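You operate a simulated robot arm through the tools that you are given. There is no shell and no other tool. Be economical: measure what you need, move in short steps, check, and stop when the job is done.

You run a simulated robot arm. Do the job below in one go: nothing can be reset, and whatever is moved stays where it is left.

TASK
Lid the trailer's crate and fix both brackets over it, buckles shut.
Fine: one bracket each side of the knob.

It is judged by the outcome, as a careful person would: the job done as asked, and still so three seconds after it is handed in. It fails if anything else is knocked over, pushed out of place, dropped, spilled or broken. A push-on lid holds only when it is set on centred and level and pressed home; a screw cap is set on level and turned clockwise until tight.

THE ROBOT
A 7-joint arm with a three-finger gripper, fixed in place. Base frame: the origin is at the foot of the arm, x ahead of it, y to its left, z up; the work surface is at about z = 0.62. Lengths are in m, angles in degrees, forces in N, time in s.
Its first joint turns from -166.0 to 166.0 degrees. Payload 2.69 kg.
Tool frame: the origin (TCP) lies between the finger pads and is the grasp point; the fingertips stand 0.03 m ahead of it; z points along the fingers, y is the line along which they close. Largest opening 0.128 m; the body of the gripper starts 0.117 m behind the TCP.
Orientation is that of the tool frame in the base frame, as a unit quaternion [x, y, z, w]. With the fingers straight down and closing along the base's y, the tool's x points along the base's -x, its y along +y and its z along -z.

THE INTERFACE
- The arm moves only by the tool jog_arm. Its argument "rows" is a list that holds one entry, the list of rows, each a list of 7 numbers: the shift along the tool's x, y, z in m, then the turn, a rotation vector about the tool's x, y, z in degrees, then the gripper command, from -1 (fully open) to 1 (shut), values between in proportion. In form: [[[tx, ty, tz, rx, ry, rz, jaw], ...]]. A call has 1 to 20 rows; each row shifts and turns the commanded pose from where the row before left it, along the tool's axes as they then stand. Rows are played at 5 a second. More than 0.05 m and 8.6 degrees between two rows, or a gripper value outside its range, and nothing of the call is played. A pose out of reach is approached as far as the arm can. The call stops where the force on the tool passes 40 N (or 10 N more than at its start, if that is more) or the arm is blocked; 0.2 s more then pass. Each finger halts on what it meets, pressing with about 40 N; the grip force reading is that of the motor and also rises with nothing between the fingers. The clock runs only during rows and for 0.2 s after the last one: add rows that do not move to give the fingers time. It gives the time, the measured TCP pose, the force on the tool (base axes), the opening and the grip force at its end, in the units of the frame above (readings bear some noise), with the torque about the TCP (base axes, N m) and any sound that the robot's microphone picked up.
- Cameras (640 x 400 px; columns grow to the right, rows downward): "scene" is fixed at [0.2205, 0.5008, 1.3208]; the picture's right is [-0.10, -0.99, 0.00], its down [-0.77, 0.08, -0.63] and it looks along [0.62, -0.06, -0.78] (base axes); focal length 214 px, centre (320, 200). "wrist" rides on the gripper at [0.058, 0.054, -0.131] in the tool frame; the picture's right is [-0.68, 0.74, 0.00], its down [-0.62, -0.57, -0.55] and it looks along [-0.40, -0.37, 0.84] (tool axes); focal length 234 px, centre (320, 200). There is no depth. A picture from a camera that has moved, and an enlarged one, comes with that camera's place and axes in the base frame and with its lens.
- get_image(camera): a new picture of that camera. The clock stands still meanwhile.
- lift_body(by): slides the trunk up (or, below 0, down) by that many m; the arm rides with it, the base frame stays. It gives what a move gives, with no picture.
- close_up(camera, box): a new picture of the part [left, top, right, bottom] of that camera's present view, enlarged. The clock stands still meanwhile.
- hand_in(): hands the job in; it is judged then, once.

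Go step by step. Nothing tells you positions but the pictures and the camera data: compare them with the known pose of the tool, close in by small moves and look again before you grip or let go. The budget is 120 turns and 76 pictures, counting those below and the enlarged ones. Unless the task says otherwise, let go and move clear before handing in, and close with one line.

The tools are called after "Emit:" as name(argument=value, ...) on one line, values as JSON. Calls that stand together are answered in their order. jog_arm: Moves the arm, as the interface text tells. Its arguments: {"type":"object","properties":{"rows":{"type":"array"}},"required":["rows"]} The other tools are called the same way: lift_body (by) slides the trunk up or down; get_image (camera) takes a picture; close_up (camera, box) takes an enlarged picture of a part of a camera's view; hand_in () hands the job in.

At the start:

```text
time: 0.0
tool_pos: [0.5927, 0.4511, 1.1333]
ee_rot: [0.0, 1.0, 0.0, 0.0]
ft_force: [0.5, -0.2, -0.1]
torque: [0.0, 0.02, -0.02]
width: 0.128
gripper_force: 0.1
trunk travel left (down, up): [-0.15, 0.2]
```

scene: 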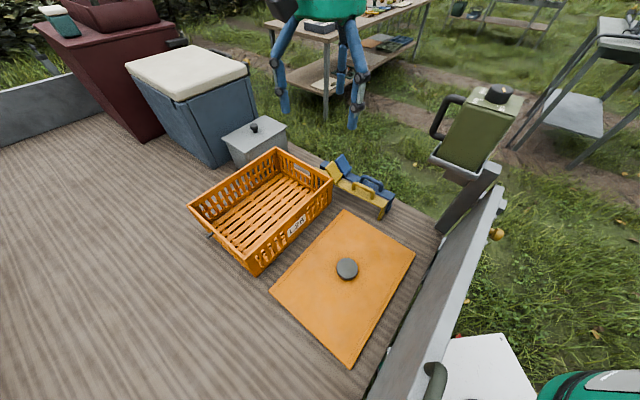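
wrist: 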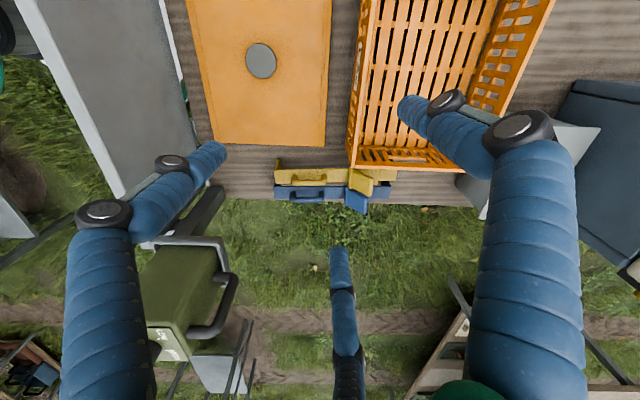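

I see an orange crate on the trailer bed, an orange lid with a grey knob beside it, and two brackets (yellow and blue) near the bed's far edge. I'll look closer first.

Emit:
close_up(camera="scene", box=[180, 110, 440, 272])

Emit:
close_up(camera="scene", box=[290, 140, 418, 220])

Emit:
close_up(camera="wrist", box=[250, 140, 410, 240])

```text
2.46 times, centred on (310, 191) of scene
camera zoom: at [0.2205, 0.5008, 1.3208], right [-0.1, -0.99, 0.0], down [-0.77, 0.08, -0.63], along [0.62, -0.06, -0.78], focal length 528 px, centre (345, 222)
```

zoom: 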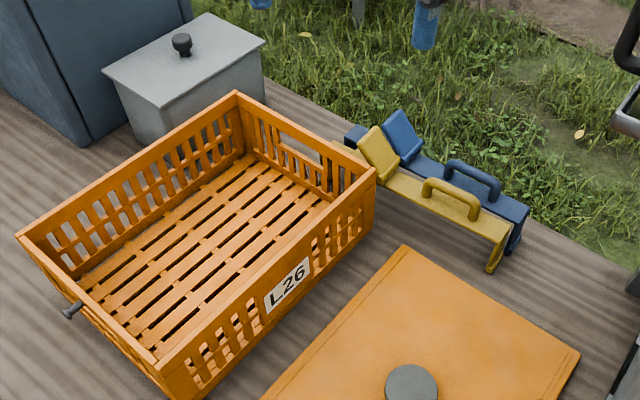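

```text
5.00 times, centred on (354, 180) of scene
camera zoom: at [0.2205, 0.5008, 1.3208], right [-0.1, -0.99, 0.0], down [-0.77, 0.08, -0.63], along [0.62, -0.06, -0.78], focal length 1072 px, centre (150, 300)
```

zoom: 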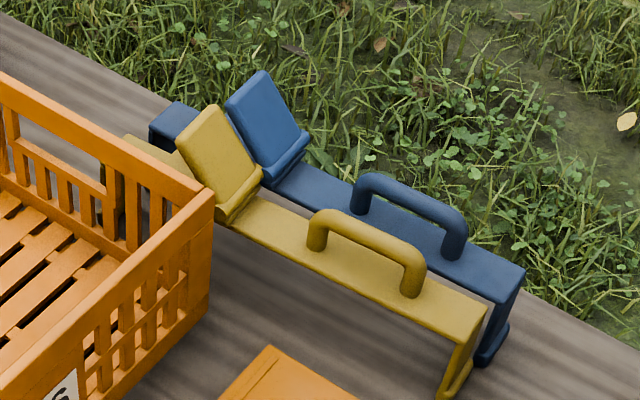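

```text
4.00 times, centred on (330, 190) of wrist
camera zoom: at [0.5337, 0.5047, 1.2654], right [0.68, 0.74, 0.0], down [0.62, -0.57, 0.55], along [0.4, -0.37, -0.84], focal length 937 px, centre (280, 240)
```

zoom: 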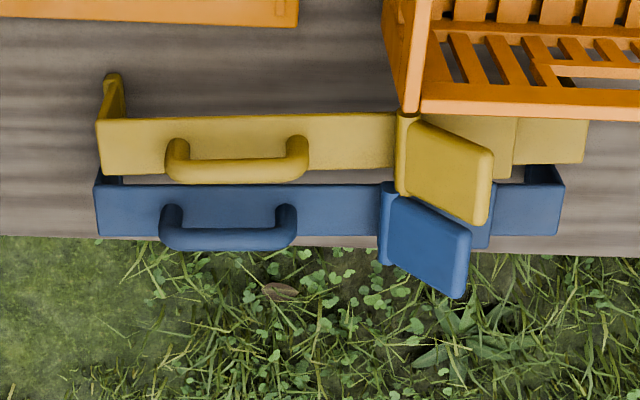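

The lid and crate both lie at about 45° with their long sides the same way. The brackets, each with a handle bar and an open lever, already point across the crate's short side. I'll turn the tool to 45° above the lid and look again.

Emit:
jog_arm(rows=[[[0.022, 0.008, 0.0, 0, 0, -7.5, -1], [0.022, 0.008, 0.0, 0, 0, -7.5, -1], [0.022, 0.008, 0.0, 0, 0, -7.5, -1], [0.022, 0.008, 0.02, 0, 0, -7.5, -1], [0.022, 0.008, 0.02, 0, 0, -7.5, -1], [0.02, 0.008, 0.02, 0, 0, -7.5, -1], [0, 0, 0.02, 0, 0, 0, -1], [0, 0, 0, 0, 0, 0, -1]]])

Emit:
get_image(camera="wrist")

Emit:
close_up(camera="scene", box=[170, 180, 298, 260])

```text
time: 1.8
tool_pos: [0.4558, 0.4583, 1.0525]
ee_rot: [-0.383, 0.924, 0.0, 0.0]
ft_force: [-0.2, 1.0, -0.3]
torque: [-0.05, 0.02, 0.01]
width: 0.128
gripper_force: 0.1
trunk travel left (down, up): [-0.15, 0.2]
```

```text
70 pictures are left
camera wrist: at [0.3766, 0.4541, 1.1846], right [-0.04, 1.0, 0.0], down [0.84, 0.04, 0.55], along [0.55, 0.02, -0.84], focal length 234 px, centre (320, 200)
```

wrist: 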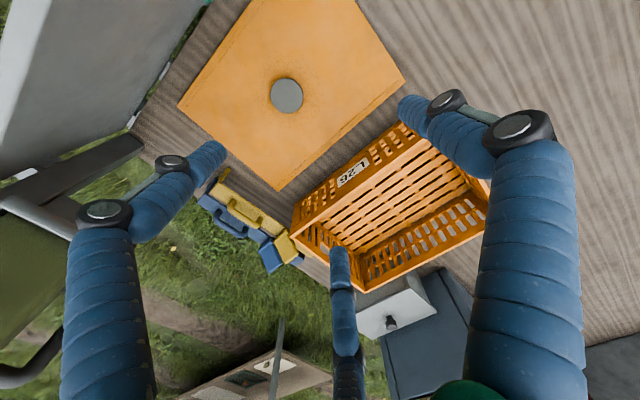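

```text
5.00 times, centred on (234, 220) of scene
camera zoom: at [0.2205, 0.5008, 1.3208], right [-0.1, -0.99, 0.0], down [-0.77, 0.08, -0.63], along [0.62, -0.06, -0.78], focal length 1072 px, centre (750, 100)
```

zoom: 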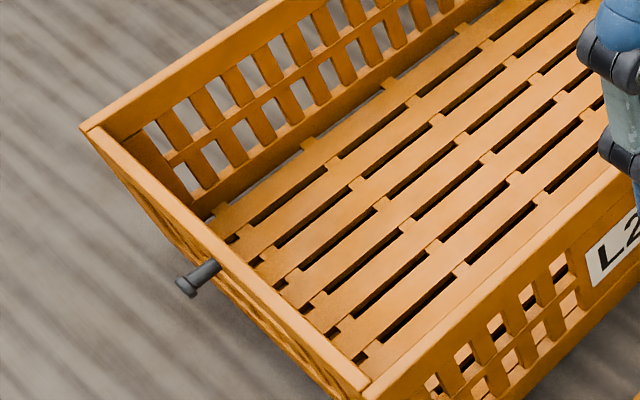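

The crate has a small grey pin on its near short side, and the tool is now at 45°. I'll zoom in on the lid, crate and brackets to measure them.

Emit:
close_up(camera="wrist", box=[170, 0, 490, 200])

Emit:
close_up(camera="wrist", box=[180, 120, 500, 320])

Emit:
close_up(camera="wrist", box=[190, 160, 318, 280])

Emit:
get_image(camera="scene")

```text
2.00 times, centred on (330, 100) of wrist
camera zoom: at [0.3766, 0.4541, 1.1846], right [-0.04, 1.0, 0.0], down [0.84, 0.04, 0.55], along [0.55, 0.02, -0.84], focal length 468 px, centre (300, 400)
```

zoom: 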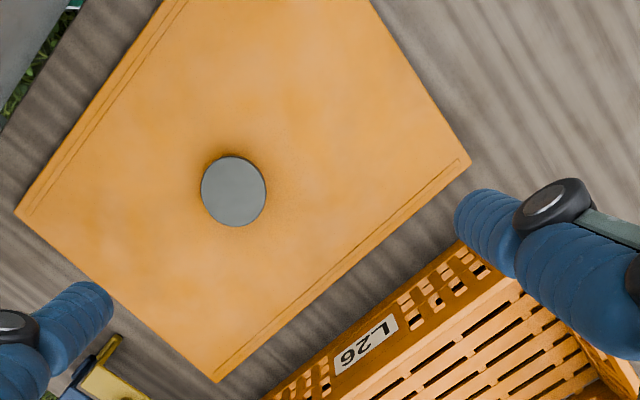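

```text
2.00 times, centred on (340, 220) of wrist
camera zoom: at [0.3766, 0.4541, 1.1846], right [-0.04, 1.0, 0.0], down [0.84, 0.04, 0.55], along [0.55, 0.02, -0.84], focal length 468 px, centre (280, 160)
```

zoom: 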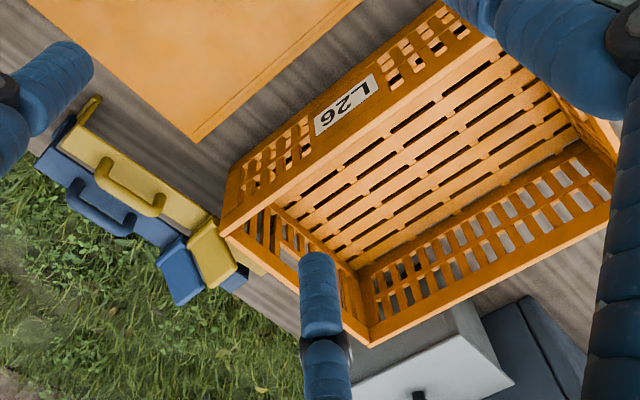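

```text
3.33 times, centred on (254, 220) of wrist
camera zoom: at [0.3766, 0.4541, 1.1846], right [-0.04, 1.0, 0.0], down [0.84, 0.04, 0.55], along [0.55, 0.02, -0.84], focal length 781 px, centre (540, 133)
```

zoom: 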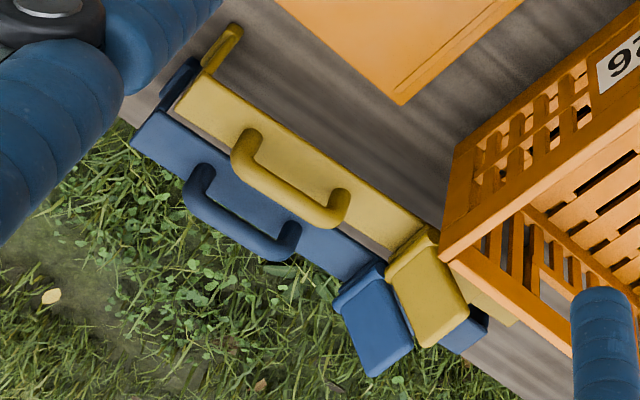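

```text
65 pictures are left
```

scene: 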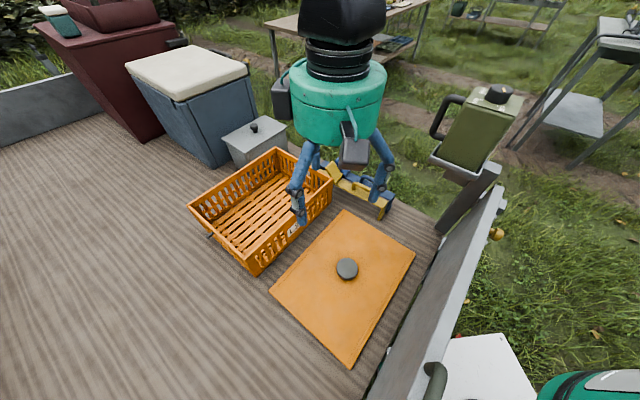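

Measured: lid centre ≈ (0.461, 0.389); crate rim centre ≈ (0.728, 0.648) at z ≈ 0.76; both at 45°. Before picking anything up I'll test whether the arm reaches above the crate centre.

Emit:
jog_arm(rows=[[[-0.041, -0.0074, 0.01, 0, 0, 0, -1], [-0.041, -0.0074, 0.01, 0, 0, 0, -1], [-0.041, -0.0074, 0.01, 0, 0, 0, -1], [-0.041, -0.0074, 0.01, 0, 0, 0, -1], [-0.041, -0.0074, 0.01, 0, 0, 0, -1], [-0.041, -0.0074, 0.01, 0, 0, 0, -1], [-0.041, -0.0074, 0.01, 0, 0, 0, -1], [-0.041, -0.0074, 0.01, 0, 0, 0, -1], [0, 0, 0.02, 0, 0, 0, -1], [0, 0, 0, 0, 0, 0, -1]]])

Emit:
get_image(camera="wrist")

```text
time: 4.0
tool_pos: [0.732, 0.6452, 0.9556]
ee_rot: [-0.383, 0.924, 0.0, 0.0]
ft_force: [0.3, -0.2, -0.3]
torque: [-0.05, 0.01, 0.03]
width: 0.1278
gripper_force: 0.1
trunk travel left (down, up): [-0.15, 0.2]
```

```text
64 pictures are left
camera wrist: at [0.6531, 0.6422, 1.0868], right [-0.04, 1.0, 0.0], down [0.84, 0.04, 0.55], along [0.55, 0.02, -0.84], focal length 234 px, centre (320, 200)
```

wrist: 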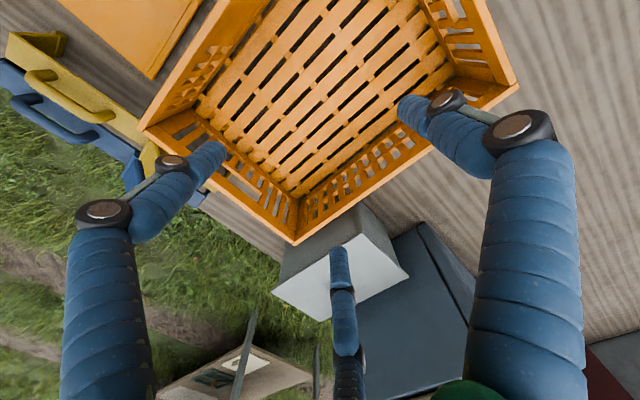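

The reach is fine. I'll zoom in to measure three rim corners.

Emit:
close_up(camera="wrist", box=[130, 20, 530, 270])

Emit:
close_up(camera="wrist", box=[0, 20, 208, 150])

```text
1.60 times, centred on (330, 145) of wrist
camera zoom: at [0.6531, 0.6422, 1.0868], right [-0.04, 1.0, 0.0], down [0.84, 0.04, 0.55], along [0.55, 0.02, -0.84], focal length 375 px, centre (304, 288)
```

zoom: 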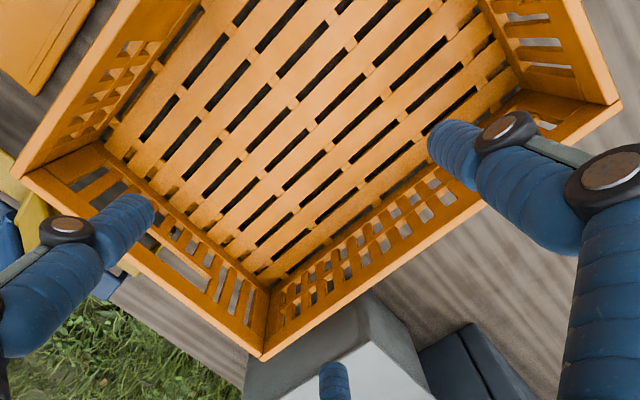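

```text
3.08 times, centred on (104, 85) of wrist
camera zoom: at [0.6531, 0.6422, 1.0868], right [-0.04, 1.0, 0.0], down [0.84, 0.04, 0.55], along [0.55, 0.02, -0.84], focal length 720 px, centre (985, 554)
```

zoom: 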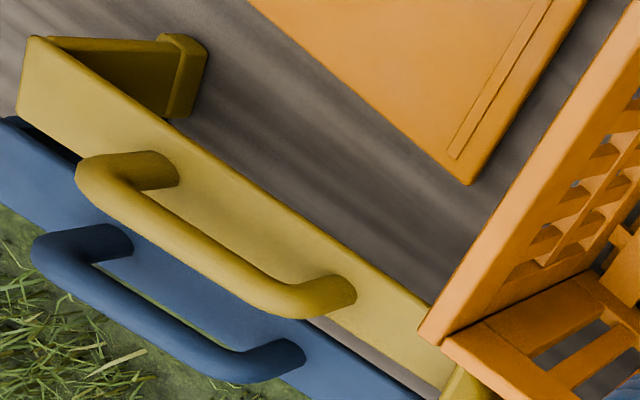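

The rim centre from the wrist view is ≈ (0.720, 0.644), a few mm from the scene estimate. I'll settle that difference once the lid is held. Next I'll go over the knob.

Emit:
jog_arm(rows=[[[0.0413, 0.0011, 0, 0, 0, 0, -1], [0.0413, 0.0011, 0, 0, 0, 0, -1], [0.0413, 0.0011, 0, 0, 0, 0, -1], [0.0413, 0.0011, 0, 0, 0, 0, -1], [0.0413, 0.0011, 0, 0, 0, 0, -1], [0.0413, 0.0011, 0, 0, 0, 0, -1], [0.0413, 0.0011, 0.03, 0, 0, 0, -1], [0.0413, 0.0011, 0.04, 0, 0, 0, -1], [0.0413, 0.0011, 0.04, 0, 0, 0, -1], [0, 0, 0.04, 0, 0, 0, -1], [0, 0, 0.04, 0, 0, 0, -1], [0, 0, 0.0, 0, 0, 0, -1]]])

Emit:
close_up(camera="scene", box=[267, 200, 427, 300])

Emit:
get_image(camera="wrist")

```text
refused: row 7 steps farther than a row can; nothing moved
```

```text
4.00 times, centred on (347, 250) of scene
camera zoom: at [0.2205, 0.5008, 1.3208], right [-0.1, -0.99, 0.0], down [-0.77, 0.08, -0.63], along [0.62, -0.06, -0.78], focal length 858 px, centre (212, 0)
```

zoom: 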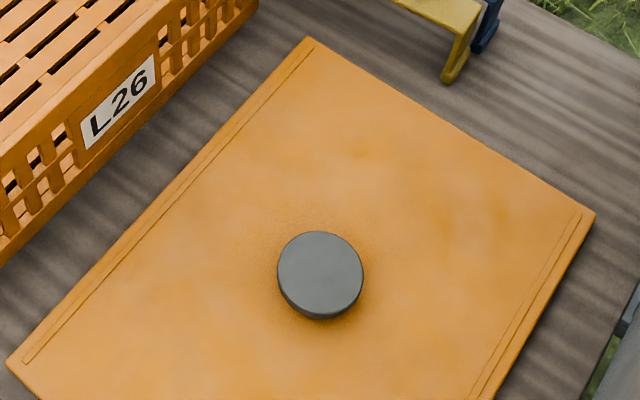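

```text
60 pictures are left
camera wrist: at [0.6531, 0.6422, 1.0868], right [-0.04, 1.0, 0.0], down [0.84, 0.04, 0.55], along [0.55, 0.02, -0.84], focal length 234 px, centre (320, 200)
```

wrist: 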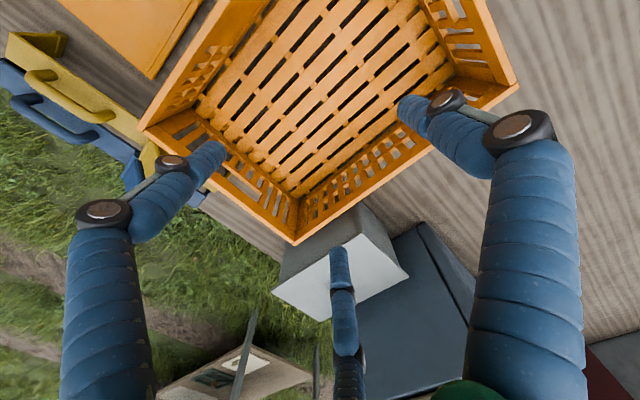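

The row was too long, so nothing moved. I'll redo it in smaller steps.

Emit:
jog_arm(rows=[[[0.0413, 0.0011, 0, 0, 0, 0, -1], [0.0413, 0.0011, 0, 0, 0, 0, -1], [0.0413, 0.0011, 0, 0, 0, 0, -1], [0.0413, 0.0011, 0, 0, 0, 0, -1], [0.0413, 0.0011, 0, 0, 0, 0, -1], [0.0413, 0.0011, 0, 0, 0, 0, -1], [0.0413, 0.0011, 0.02, 0, 0, 0, -1], [0.0413, 0.0011, 0.02, 0, 0, 0, -1], [0.0413, 0.0011, 0.02, 0, 0, 0, -1], [0, 0, 0.04, 0, 0, 0, -1], [0, 0, 0.04, 0, 0, 0, -1], [0, 0, 0.04, 0, 0, 0, -1], [0, 0, 0.0, 0, 0, 0, -1]]])

Emit:
get_image(camera="scene")

Emit:
get_image(camera="wrist")

```text
time: 6.8
tool_pos: [0.4631, 0.3902, 0.7748]
ee_rot: [-0.383, 0.924, 0.0, 0.0]
ft_force: [0.6, 0.1, 0.2]
torque: [-0.01, 0.03, 0.02]
width: 0.1279
gripper_force: 0.1
trunk travel left (down, up): [-0.15, 0.2]
```

```text
59 pictures are left
```

scene: 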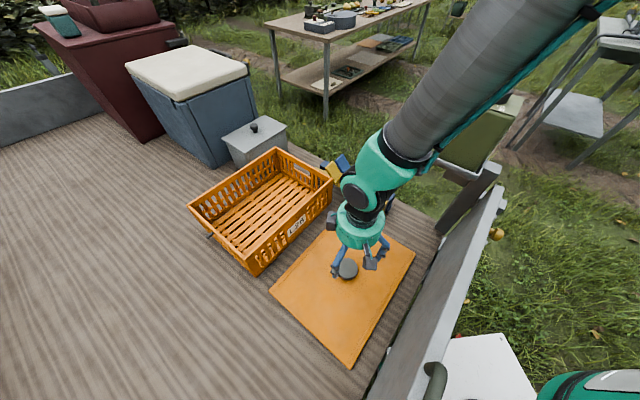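

```text
58 pictures are left
camera wrist: at [0.3831, 0.386, 0.9057], right [-0.04, 1.0, 0.0], down [0.84, 0.04, 0.55], along [0.55, 0.02, -0.84], focal length 234 px, centre (320, 200)
```

wrist: 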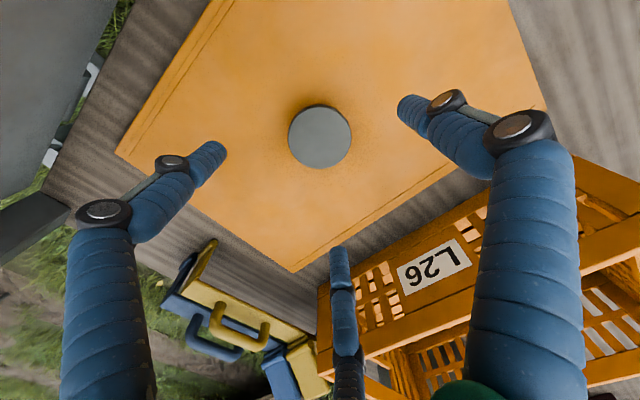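

The knob is directly under the TCP within about 1 mm, and it is about 2 cm tall. I'll descend so the fingertips come just above the lid, then close.

Emit:
jog_arm(rows=[[[0, 0, 0.04, 0, 0, 0, -1], [0, 0, 0.04, 0, 0, 0, -1], [0, 0, 0.015, 0, 0, 0, -1], [0, 0, 0.006, 0, 0, 0, -1], [0, 0, 0, 0, 0, 0, -1]]])

Emit:
get_image(camera="wrist")

Emit:
close_up(camera="scene", box=[299, 215, 427, 295])

```text
time: 8.0
tool_pos: [0.4625, 0.3886, 0.6715]
ee_rot: [-0.383, 0.924, 0.0, 0.0]
ft_force: [0.2, 0.8, 0.8]
torque: [0.0, 0.0, 0.03]
width: 0.128
gripper_force: 0.2
trunk travel left (down, up): [-0.15, 0.2]
```

```text
57 pictures are left
camera wrist: at [0.3819, 0.3848, 0.8044], right [-0.04, 1.0, 0.0], down [0.84, 0.04, 0.55], along [0.55, 0.02, -0.84], focal length 234 px, centre (320, 200)
```

wrist: 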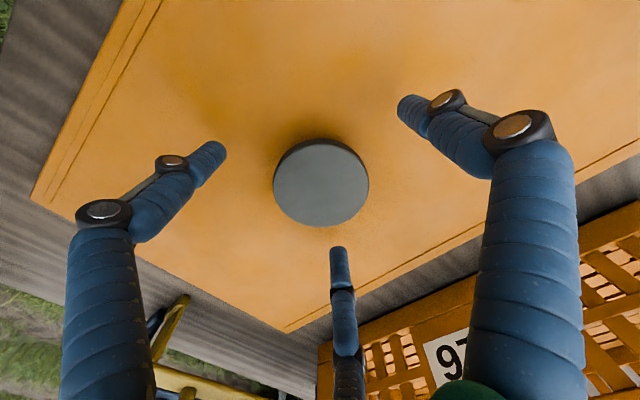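

```text
5.00 times, centred on (363, 255) of scene
camera zoom: at [0.2205, 0.5008, 1.3208], right [-0.1, -0.99, 0.0], down [-0.77, 0.08, -0.63], along [0.62, -0.06, -0.78], focal length 1072 px, centre (105, -75)
```

zoom: 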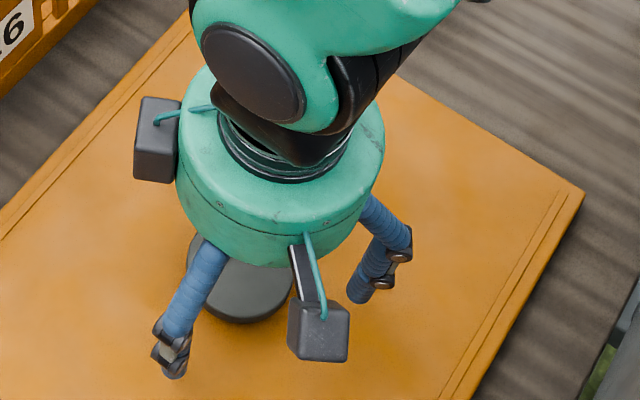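

The fingers are around the knob and clear of the lid. Closing.

Emit:
jog_arm(rows=[[[0, 0, 0, 0, 0, 0, 0.0], [0, 0, 0, 0, 0, 0, 1], [0, 0, 0, 0, 0, 0, 1], [0, 0, 0, 0, 0, 0, 1]]])

Emit:
get_image(camera="wrist")

```text
time: 9.0
tool_pos: [0.4614, 0.3887, 0.6724]
ee_rot: [-0.382, 0.924, -0.001, 0.0]
ft_force: [1.6, 1.8, 3.9]
torque: [-0.02, -0.06, 0.03]
width: 0.0658
gripper_force: 39.8
trunk travel left (down, up): [-0.15, 0.2]
```

```text
55 pictures are left
camera wrist: at [0.3822, 0.3851, 0.8048], right [-0.04, 1.0, 0.0], down [0.84, 0.04, 0.55], along [0.55, 0.02, -0.84], focal length 234 px, centre (320, 200)
```

wrist: 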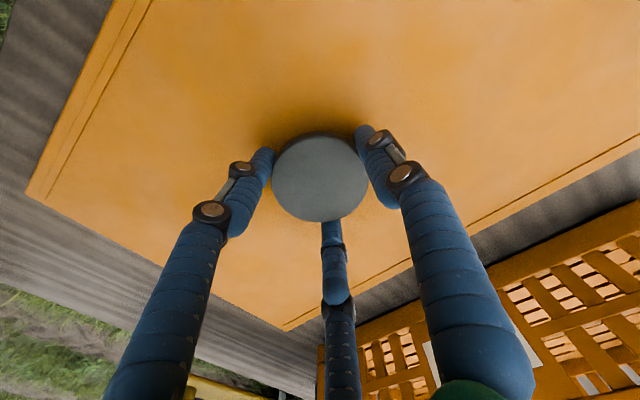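

The knob is gripped (width 0.066). I'll lift straight up 0.2 m.

Emit:
jog_arm(rows=[[[0, 0, -0.01, 0, 0, 0, 1], [0, 0, -0.02, 0, 0, 0, 1], [0, 0, -0.03, 0, 0, 0, 1], [0, 0, -0.03, 0, 0, 0, 1], [0, 0, -0.03, 0, 0, 0, 1], [0, 0, -0.03, 0, 0, 0, 1], [0, 0, -0.03, 0, 0, 0, 1], [0, 0, -0.02, 0, 0, 0, 1], [0, 0, 0, 0, 0, 0, 1]]])

Emit:
get_image(camera="scene")

Emit:
get_image(camera="wrist")

```text
time: 11.0
tool_pos: [0.4613, 0.3887, 0.8736]
ee_rot: [-0.382, 0.924, 0.0, 0.0]
ft_force: [0.2, 0.3, -2.8]
torque: [0.02, -0.02, -0.02]
width: 0.0661
gripper_force: 39.9
trunk travel left (down, up): [-0.15, 0.2]
```

```text
54 pictures are left
```

scene: 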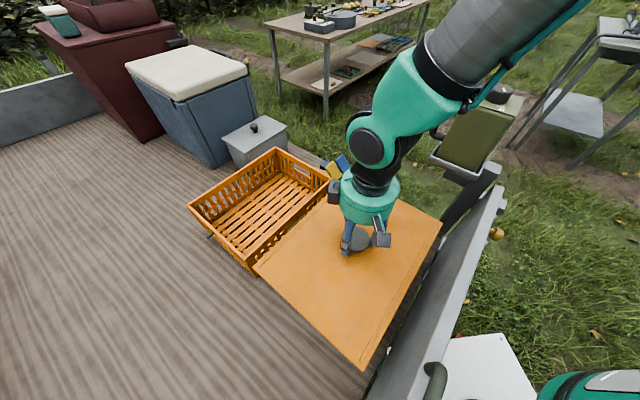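

```text
53 pictures are left
camera wrist: at [0.3813, 0.3857, 1.0048], right [-0.04, 1.0, 0.0], down [0.84, 0.04, 0.55], along [0.55, 0.02, -0.84], focal length 234 px, centre (320, 200)
```

wrist: 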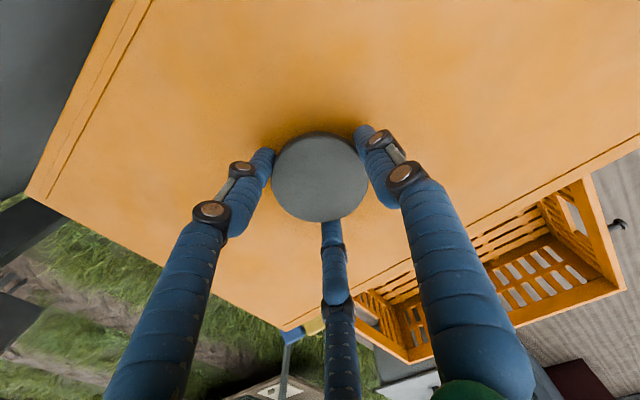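

The lid is held level and stable. Moving over the crate at this height.

Emit:
jog_arm(rows=[[[-0.02, -0.0005, 0, 0, 0, 0, 1], [-0.04, -0.0005, 0, 0, 0, 0, 1], [-0.04, -0.0005, 0, 0, 0, 0, 1], [-0.04, -0.0005, 0, 0, 0, 0, 1], [-0.04, -0.0005, 0, 0, 0, 0, 1], [-0.04, -0.0005, 0, 0, 0, 0, 1], [-0.04, -0.0005, 0, 0, 0, 0, 1], [-0.04, -0.0005, 0, 0, 0, 0, 1], [-0.04, -0.0005, 0, 0, 0, 0, 1], [-0.03, 0, 0, 0, 0, 0, 1], [0, 0, 0, 0, 0, 0, 1], [0, 0, 0, 0, 0, 0, 1]]])

Emit:
close_up(camera="scene", box=[170, 110, 362, 290])

Emit:
get_image(camera="wrist")

```text
time: 13.6
tool_pos: [0.7255, 0.6504, 0.8738]
ee_rot: [-0.382, 0.924, 0.0, 0.0]
ft_force: [0.4, 0.0, -2.9]
torque: [0.01, 0.02, 0.01]
width: 0.0656
gripper_force: 40.0
trunk travel left (down, up): [-0.15, 0.2]
```

```text
2.22 times, centred on (266, 200) of scene
camera zoom: at [0.2205, 0.5008, 1.3208], right [-0.1, -0.99, 0.0], down [-0.77, 0.08, -0.63], along [0.62, -0.06, -0.78], focal length 477 px, centre (440, 200)
```

zoom: 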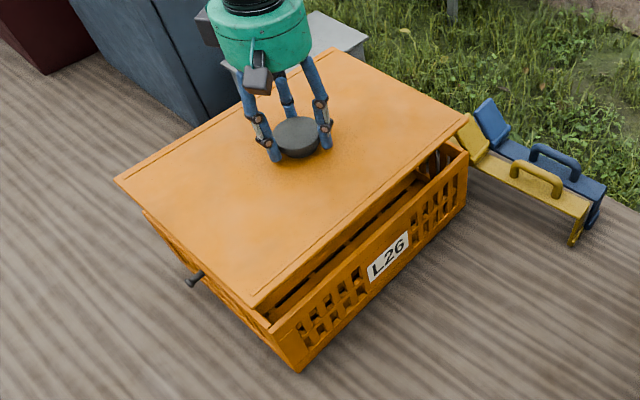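

```text
51 pictures are left
camera wrist: at [0.6459, 0.6449, 1.0063], right [-0.04, 1.0, 0.0], down [0.84, 0.04, 0.55], along [0.55, 0.02, -0.84], focal length 234 px, centre (320, 200)
```

wrist: 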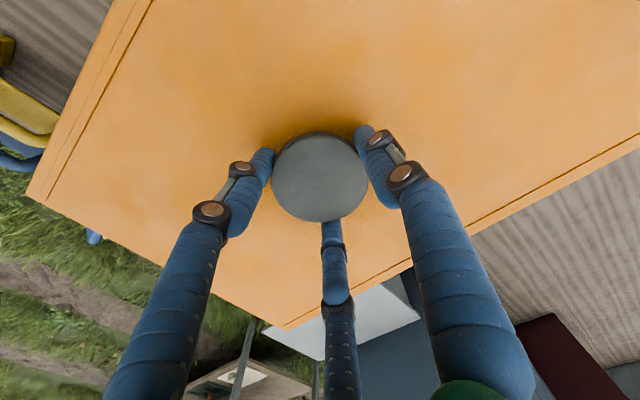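

Using the held lid as a check, the scene camera is good to ~1 mm. The rim is then at z ≈ 0.77 with its centre ≈ (0.7175, 0.644). I'll shift there, lower to about 1 cm above the rim and compare edges.

Emit:
jog_arm(rows=[[[0.005, 0.0006, 0, 0, 0, 0, 1], [0.005, 0.0006, 0, 0, 0, 0, 1], [0, 0, 0.015, 0, 0, 0, 1], [0, 0, 0.015, 0, 0, 0, 1], [0, 0, 0.004, 0, 0, 0, 1], [0, 0, 0, 0, 0, 0, 1]]])

Emit:
close_up(camera="scene", box=[170, 190, 298, 290])

Emit:
close_up(camera="scene", box=[250, 120, 378, 220])

```text
time: 15.0
tool_pos: [0.7187, 0.6419, 0.8384]
ee_rot: [-0.382, 0.924, 0.0, 0.0]
ft_force: [-0.8, -0.2, -3.4]
torque: [-0.01, 0.02, 0.0]
width: 0.0659
gripper_force: 40.2
trunk travel left (down, up): [-0.15, 0.2]
```

```text
4.00 times, centred on (234, 240) of scene
camera zoom: at [0.2205, 0.5008, 1.3208], right [-0.1, -0.99, 0.0], down [-0.77, 0.08, -0.63], along [0.62, -0.06, -0.78], focal length 858 px, centre (664, 40)
```

zoom: 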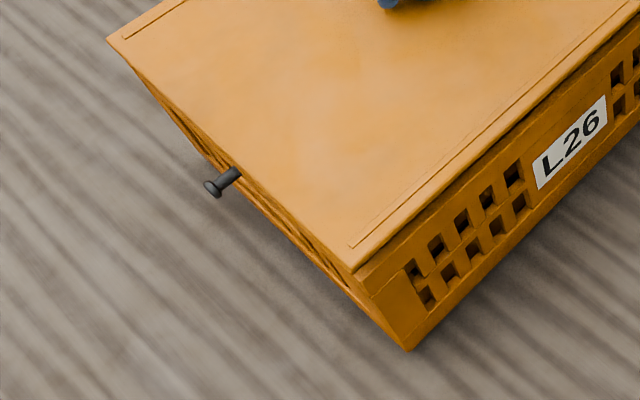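

```text
4.00 times, centred on (314, 170) of scene
camera zoom: at [0.2205, 0.5008, 1.3208], right [-0.1, -0.99, 0.0], down [-0.77, 0.08, -0.63], along [0.62, -0.06, -0.78], focal length 858 px, centre (344, 320)
```

zoom: 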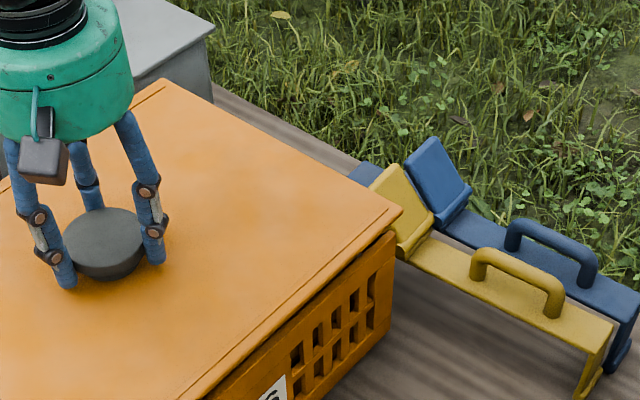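

The lid centre is now at (0.7188, 0.642), and my best rim centre is ≈ (0.7195, 0.645) at z ≈ 0.768. I'll trim slightly, lower another 12 mm and inspect the near edges.

Emit:
jog_arm(rows=[[[-0.0025, 0.0014, 0.004, 0, 0, 0, 1], [0, 0, 0.004, 0, 0, 0, 1], [0, 0, 0.004, 0, 0, 0, 1], [0, 0, 0, 0, 0, 0, 1], [0, 0, 0, 0, 0, 0, 1]]])

Emit:
close_up(camera="scene", box=[180, 190, 276, 285])

Emit:
close_up(camera="scene", box=[280, 150, 344, 214])

```text
time: 16.2
tool_pos: [0.7184, 0.6445, 0.8283]
ee_rot: [-0.383, 0.924, 0.0, 0.001]
ft_force: [-0.2, -0.2, -3.1]
torque: [0.0, -0.01, 0.0]
width: 0.0657
gripper_force: 39.8
trunk travel left (down, up): [-0.15, 0.2]
```

```text
4.21 times, centred on (228, 238) of scene
camera zoom: at [0.2205, 0.5008, 1.3208], right [-0.1, -0.99, 0.0], down [-0.77, 0.08, -0.63], along [0.62, -0.06, -0.78], focal length 903 px, centre (707, 42)
```

zoom: 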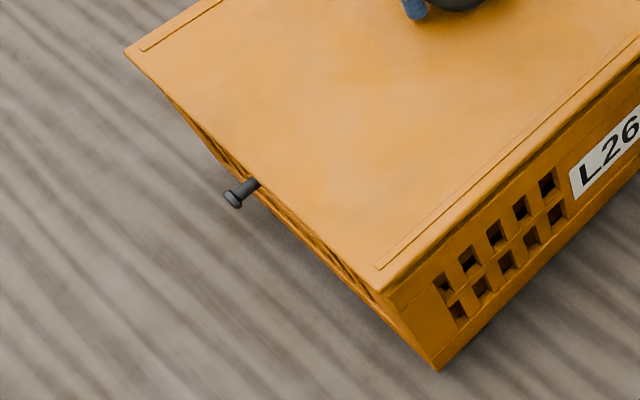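

```text
6.25 times, centred on (312, 182) of scene
camera zoom: at [0.2205, 0.5008, 1.3208], right [-0.1, -0.99, 0.0], down [-0.77, 0.08, -0.63], along [0.62, -0.06, -0.78], focal length 1340 px, centre (370, 312)
```

zoom: 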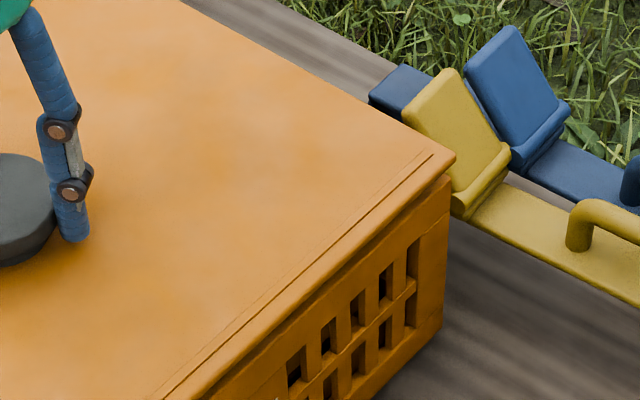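

The lid lines up closely, with roughly 0.4° of rotation and about 3 mm in x left to correct. I'll trim that and lower to light contact.

Emit:
jog_arm(rows=[[[-0.0018, -0.0025, 0, 0, 0, 0.4, 1], [0, 0, 0, 0, 0, 0, 1], [0, 0, 0.003, 0, 0, 0, 1], [0, 0, 0.002, 0, 0, 0, 1], [0, 0, 0.001, 0, 0, 0, 1], [0, 0, 0, 0, 0, 0, 1]]])

Emit:
close_up(camera="scene", box=[180, 190, 276, 285])

Emit:
close_up(camera="scene", box=[280, 150, 344, 214])

```text
time: 17.6
tool_pos: [0.7217, 0.6441, 0.8202]
ee_rot: [-0.379, 0.925, -0.001, 0.0]
ft_force: [-0.2, 0.6, -3.3]
torque: [-0.03, 0.01, 0.0]
width: 0.0662
gripper_force: 39.7
trunk travel left (down, up): [-0.15, 0.2]
```

```text
4.21 times, centred on (228, 238) of scene
camera zoom: at [0.2205, 0.5008, 1.3208], right [-0.1, -0.99, 0.0], down [-0.77, 0.08, -0.63], along [0.62, -0.06, -0.78], focal length 903 px, centre (707, 42)
```

zoom: 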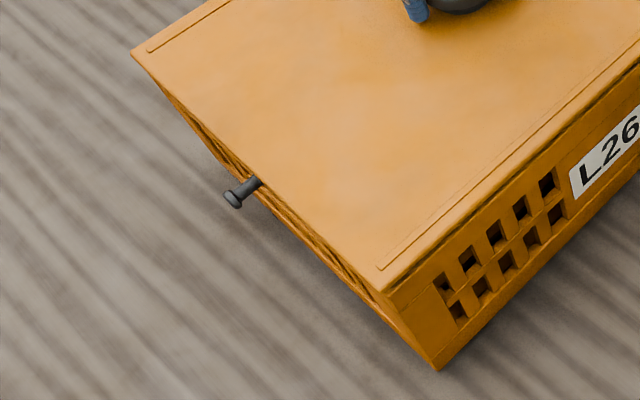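

```text
6.25 times, centred on (312, 182) of scene
camera zoom: at [0.2205, 0.5008, 1.3208], right [-0.1, -0.99, 0.0], down [-0.77, 0.08, -0.63], along [0.62, -0.06, -0.78], focal length 1340 px, centre (370, 312)
```

zoom: 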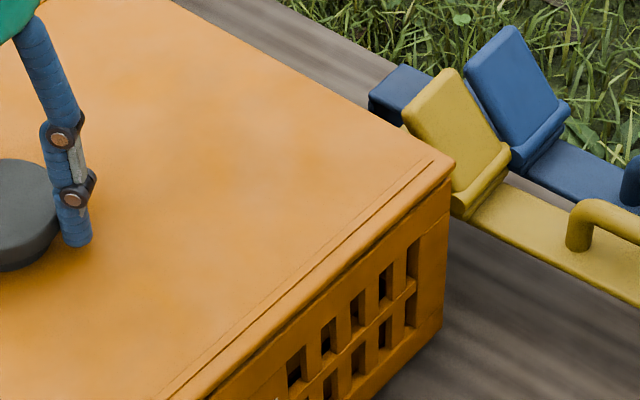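

The alignment is now within a couple of mm all round. I'll lower until contact and press.

Emit:
jog_arm(rows=[[[0, 0, 0.002, 0, 0, 0, 1], [0, 0, 0.002, 0, 0, 0, 1], [0, 0, 0.002, 0, 0, 0, 1], [0, 0, 0.002, 0, 0, 0, 1], [0, 0, 0, 0, 0, 0, 1]]])

```text
time: 18.8
tool_pos: [0.7232, 0.6446, 0.815]
ee_rot: [-0.38, 0.925, 0.0, 0.0]
ft_force: [-0.2, -4.7, 14.6]
torque: [-0.54, 0.42, -0.11]
width: 0.066
gripper_force: 39.4
trunk travel left (down, up): [-0.15, 0.2]
```

The lid touched at TCP z ≈ 0.815 with about 18 N. I'll look before pressing further.

Emit:
close_up(camera="scene", box=[180, 190, 276, 285])

Emit:
close_up(camera="scene", box=[250, 150, 346, 246])

```text
4.21 times, centred on (228, 238) of scene
camera zoom: at [0.2205, 0.5008, 1.3208], right [-0.1, -0.99, 0.0], down [-0.77, 0.08, -0.63], along [0.62, -0.06, -0.78], focal length 903 px, centre (707, 42)
```

zoom: 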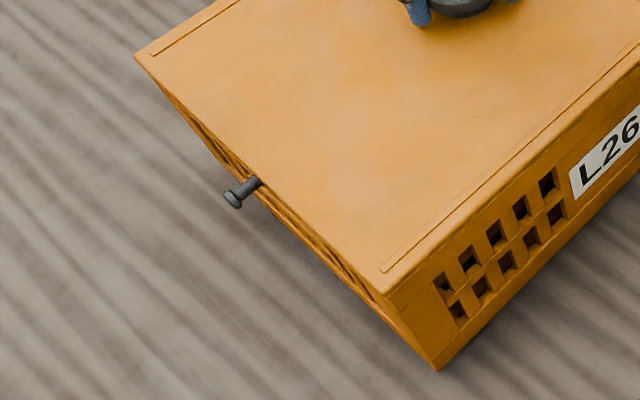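

```text
4.17 times, centred on (298, 198) of scene
camera zoom: at [0.2205, 0.5008, 1.3208], right [-0.1, -0.99, 0.0], down [-0.77, 0.08, -0.63], along [0.62, -0.06, -0.78], focal length 894 px, centre (412, 208)
```

zoom: 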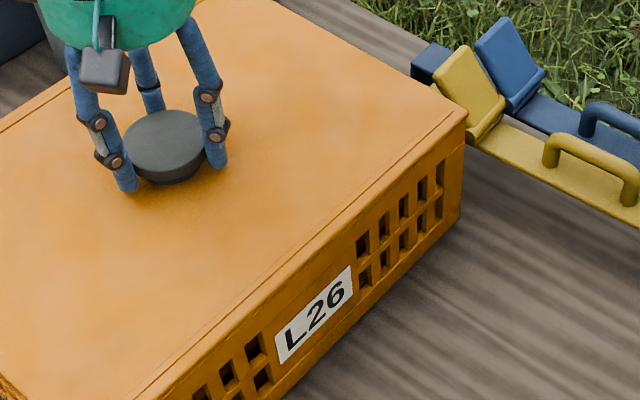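

The lid sits flush along the near edges. I'll press harder to seat it fully.

Emit:
jog_arm(rows=[[[0, 0, 0.002, 0, 0, 0, 1], [0, 0, 0.002, 0, 0, 0, 1], [0, 0, 0.002, 0, 0, 0, 1], [0, 0, 0.002, 0, 0, 0, 1], [0, 0, 0.002, 0, 0, 0, 1], [0, 0, 0, 0, 0, 0, 1]]])

```text
time: 20.0
tool_pos: [0.724, 0.6453, 0.8075]
ee_rot: [-0.379, 0.925, 0.001, 0.003]
ft_force: [2.1, 2.7, 7.0]
torque: [-1.1, 0.89, 0.08]
width: 0.0655
gripper_force: 40.2
trunk travel left (down, up): [-0.15, 0.2]
stopped in row 5: the force on the tool passed its limit at 97 N (the readings are from after the stop); the commanded pose is now the measured one
```

The force peaked and the TCP dropped 7 mm: either it seated or the grip slid. I'll check.

Emit:
close_up(camera="scene", box=[180, 190, 276, 285])

Emit:
close_up(camera="scene", box=[250, 150, 346, 246])

Emit:
get_image(camera="wrist")

```text
4.21 times, centred on (228, 238) of scene
camera zoom: at [0.2205, 0.5008, 1.3208], right [-0.1, -0.99, 0.0], down [-0.77, 0.08, -0.63], along [0.62, -0.06, -0.78], focal length 903 px, centre (707, 42)
```

zoom: 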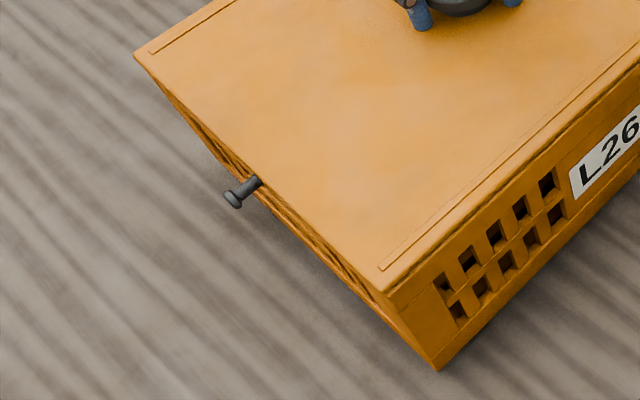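

```text
4.17 times, centred on (298, 198) of scene
camera zoom: at [0.2205, 0.5008, 1.3208], right [-0.1, -0.99, 0.0], down [-0.77, 0.08, -0.63], along [0.62, -0.06, -0.78], focal length 894 px, centre (412, 208)
```

zoom: 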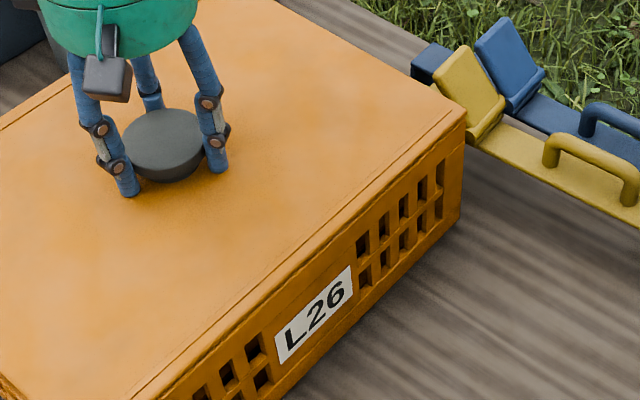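

```text
40 pictures are left
camera wrist: at [0.6433, 0.6419, 0.9391], right [-0.04, 1.0, 0.0], down [0.83, 0.03, 0.55], along [0.55, 0.02, -0.83], focal length 234 px, centre (320, 200)
```

wrist: 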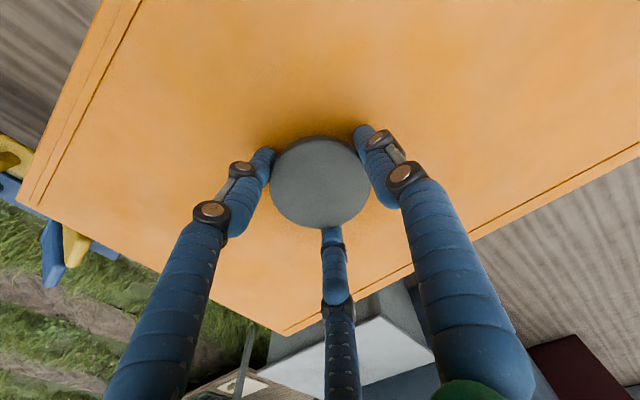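

The fingers slid down the knob onto the lid. I'll open the gripper, rise 4 cm and see how the lid lies.

Emit:
jog_arm(rows=[[[0, 0, -0.001, 0, 0, 0, 0.6], [0, 0, 0, 0, 0, 0, -0.6], [0, 0, 0, 0, 0, 0, -0.6], [0, 0, 0, 0, 0, 0, -0.6], [0, 0, -0.02, 0, 0, 0, -0.6], [0, 0, -0.03, 0, 0, 0, -0.6], [0, 0, 0, 0, 0, 0, -0.6]]])

Emit:
close_up(camera="scene", box=[180, 130, 340, 280])

Emit:
close_up(camera="scene", box=[180, 190, 276, 285])

```text
time: 21.6
tool_pos: [0.7218, 0.6446, 0.857]
ee_rot: [-0.38, 0.925, 0.001, 0.002]
ft_force: [0.0, 0.4, 0.6]
torque: [0.04, -0.05, 0.05]
width: 0.1025
gripper_force: 0.2
trunk travel left (down, up): [-0.15, 0.2]
```

```text
2.67 times, centred on (260, 205) of scene
camera zoom: at [0.2205, 0.5008, 1.3208], right [-0.1, -0.99, 0.0], down [-0.77, 0.08, -0.63], along [0.62, -0.06, -0.78], focal length 572 px, centre (480, 187)
```

zoom: 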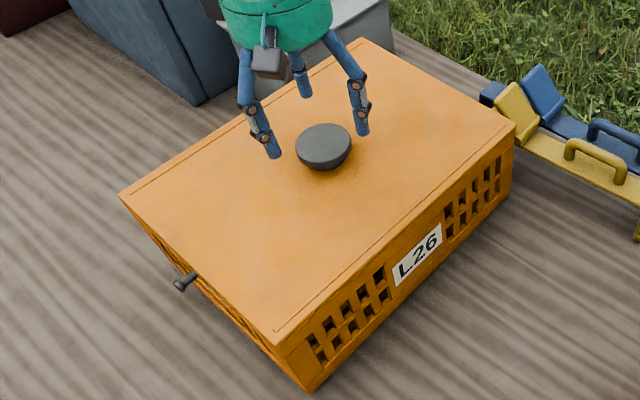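

```text
4.21 times, centred on (228, 238) of scene
camera zoom: at [0.2205, 0.5008, 1.3208], right [-0.1, -0.99, 0.0], down [-0.77, 0.08, -0.63], along [0.62, -0.06, -0.78], focal length 903 px, centre (707, 42)
```

zoom: 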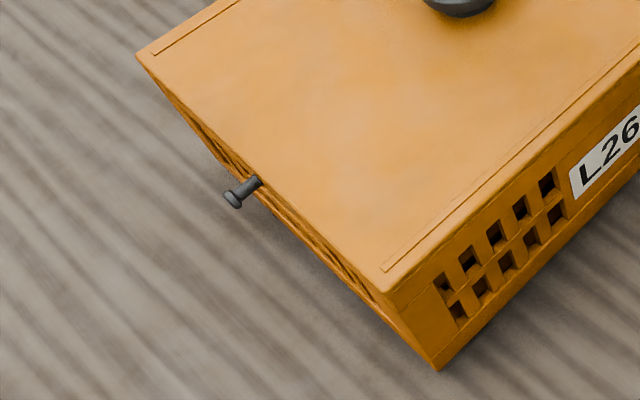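

The lid lies flat and flush on the crate. Next I'll look at the brackets from above.

Emit:
jog_arm(rows=[[[0, 0, -0.04, 0, 0, 0, -0.6], [0, 0, -0.04, 0, 0, 0, -0.6], [0, 0, -0.04, 0, 0, 0, -0.6], [0, 0, -0.03, 0, 0, 0, -0.6], [0.037, -0.0286, 0, 0, 0, -0.4, -0.6], [0.037, -0.0286, 0, 0, 0, 0, -0.6], [0.037, -0.0286, 0, 0, 0, 0, -0.6], [0.037, -0.0286, 0, 0, 0, 0, -0.6], [0.037, -0.0286, 0, 0, 0, 0, -0.6], [0.037, -0.0286, 0, 0, 0, 0, -0.6], [0.037, -0.0286, 0, 0, 0, 0, -0.6], [0, 0, 0, 0, 0, 0, -0.6], [0, 0, 0, 0, 0, 0, -0.6]]])

Emit:
close_up(camera="wrist", box=[80, 0, 560, 300])

Emit:
close_up(camera="scene", box=[310, 150, 406, 225])

```text
time: 24.4
tool_pos: [0.6813, 0.3207, 1.0065]
ee_rot: [-0.382, 0.924, 0.0, 0.001]
ft_force: [0.3, -0.1, -0.3]
torque: [0.0, -0.01, 0.02]
width: 0.1022
gripper_force: 0.0
trunk travel left (down, up): [-0.15, 0.2]
```

```text
1.33 times, centred on (320, 150) of wrist
camera zoom: at [0.6006, 0.3166, 1.1377], right [-0.04, 1.0, 0.0], down [0.83, 0.03, 0.55], along [0.55, 0.03, -0.83], focal length 312 px, centre (320, 267)
```

zoom: 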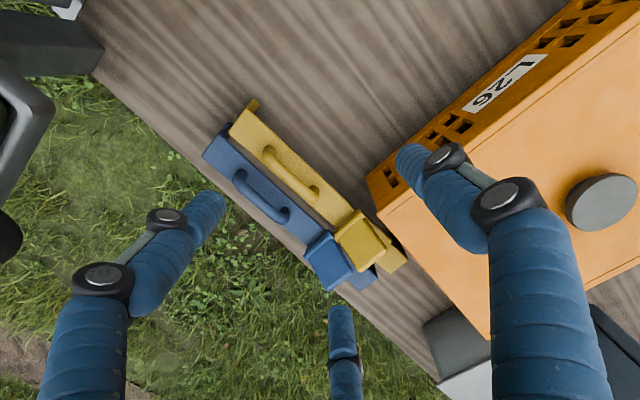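

```text
5.33 times, centred on (358, 188) of scene
camera zoom: at [0.2205, 0.5008, 1.3208], right [-0.1, -0.99, 0.0], down [-0.77, 0.08, -0.63], along [0.62, -0.06, -0.78], focal length 1144 px, centre (117, 267)
```

zoom: 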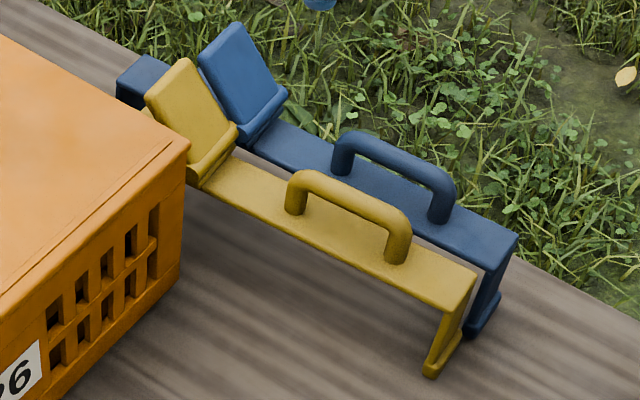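

I need a sharper top view of the two brackets.

Emit:
close_up(camera="wrist", box=[220, 60, 396, 226])

```text
2.41 times, centred on (308, 143) of wrist
camera zoom: at [0.6006, 0.3166, 1.1377], right [-0.04, 1.0, 0.0], down [0.83, 0.03, 0.55], along [0.55, 0.03, -0.83], focal length 564 px, centre (349, 337)
```

zoom: 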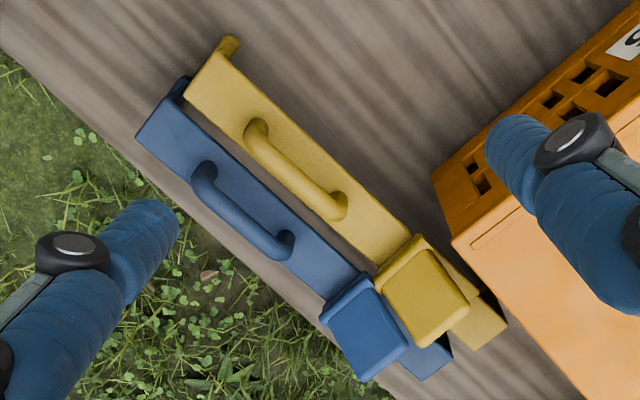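

The brackets lie at about 49° yaw, strap top z ≈ 0.71, handle top ≈ 0.745. I'll go over the yellow handle, slightly toward the lever end for balance, with fingers partly open.

Emit:
jog_arm(rows=[[[0, 0, 0, 0, 0, -3.9, 0.3], [-0.008, -0.0192, 0.03, 0, 0, 0, 0.3], [-0.008, -0.0192, 0.03, 0, 0, 0, 0.3], [-0.008, -0.0192, 0.03, 0, 0, 0, 0.3], [0, 0, 0.04, 0, 0, 0, 0.3], [0, 0, 0.04, 0, 0, 0, 0.3], [0, 0, 0.0, 0, 0, 0, 0.3], [0, 0, 0.0, 0, 0, 0, 0.3]]])

Emit:
get_image(camera="wrist")

Emit:
close_up(camera="scene", box=[300, 110, 428, 230])

```text
time: 26.2
tool_pos: [0.7401, 0.3031, 0.8355]
ee_rot: [-0.414, 0.91, 0.0, 0.001]
ft_force: [-0.5, -0.3, -0.5]
torque: [0.01, 0.02, 0.0]
width: 0.0447
gripper_force: 0.1
trunk travel left (down, up): [-0.15, 0.2]
```

```text
34 pictures are left
camera wrist: at [0.6599, 0.2937, 0.968], right [-0.11, 0.99, 0.0], down [0.83, 0.09, 0.55], along [0.55, 0.06, -0.83], focal length 234 px, centre (320, 200)
```

wrist: 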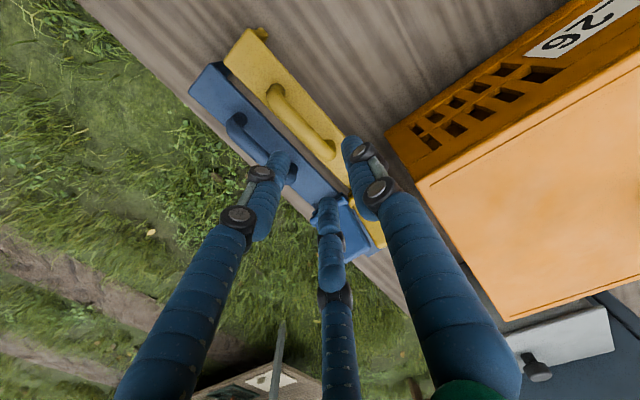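

```text
3.33 times, centred on (364, 170) of scene
camera zoom: at [0.2205, 0.5008, 1.3208], right [-0.1, -0.99, 0.0], down [-0.77, 0.08, -0.63], along [0.62, -0.06, -0.78], focal length 715 px, centre (173, 300)
```

zoom: 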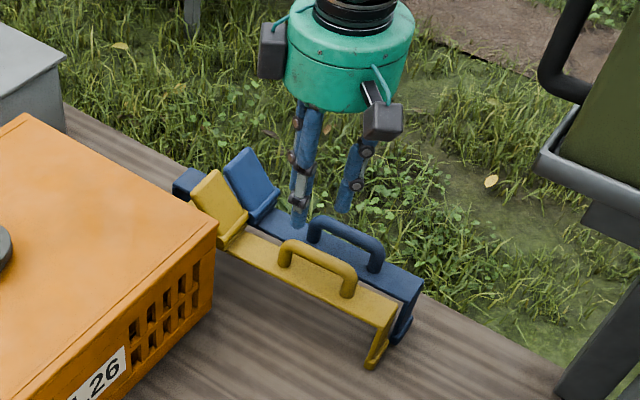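

The descent axis meets the handle near its far post, so I'll pull back 1 cm along it. Then I'll lower to just above the handle and verify.

Emit:
jog_arm(rows=[[[0.01, 0, 0.03, 0, 0, 0, 0.3], [0, 0, 0.018, 0, 0, 0, 0.3], [0, 0, 0, 0, 0, 0, 0.3]]])

Emit:
close_up(camera="wrist", box=[220, 80, 412, 200])

Emit:
close_up(camera="scene", box=[320, 140, 400, 215])

```text
time: 27.0
tool_pos: [0.7334, 0.2934, 0.7867]
ee_rot: [-0.414, 0.91, 0.0, 0.001]
ft_force: [-0.3, -0.6, -0.3]
torque: [0.02, 0.0, 0.01]
width: 0.0446
gripper_force: 0.0
trunk travel left (down, up): [-0.15, 0.2]
```

```text
3.33 times, centred on (316, 140) of wrist
camera zoom: at [0.6539, 0.2851, 0.9194], right [-0.11, 0.99, 0.0], down [0.83, 0.09, 0.55], along [0.55, 0.06, -0.83], focal length 781 px, centre (333, 400)
```

zoom: 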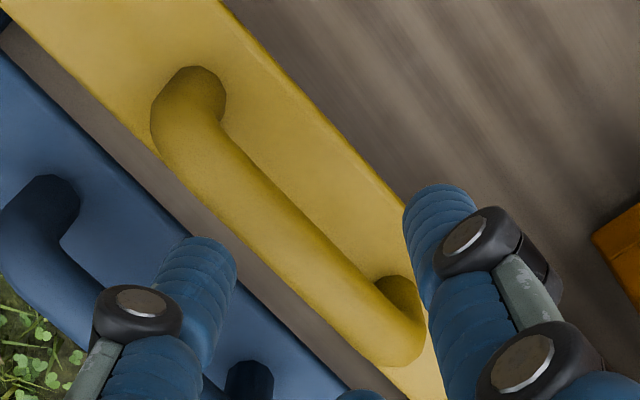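

```text
5.33 times, centred on (360, 178) of scene
camera zoom: at [0.2205, 0.5008, 1.3208], right [-0.1, -0.99, 0.0], down [-0.77, 0.08, -0.63], along [0.62, -0.06, -0.78], focal length 1144 px, centre (107, 320)
```

zoom: 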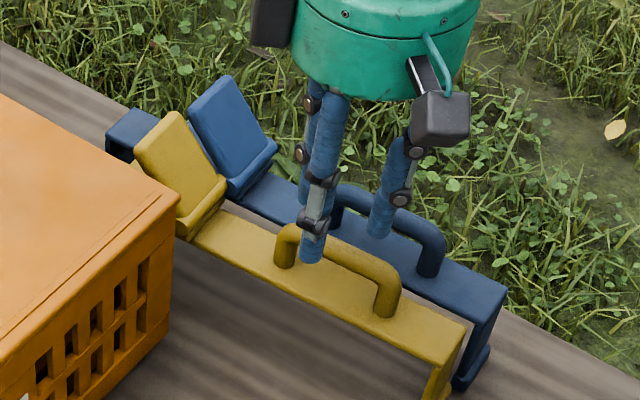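

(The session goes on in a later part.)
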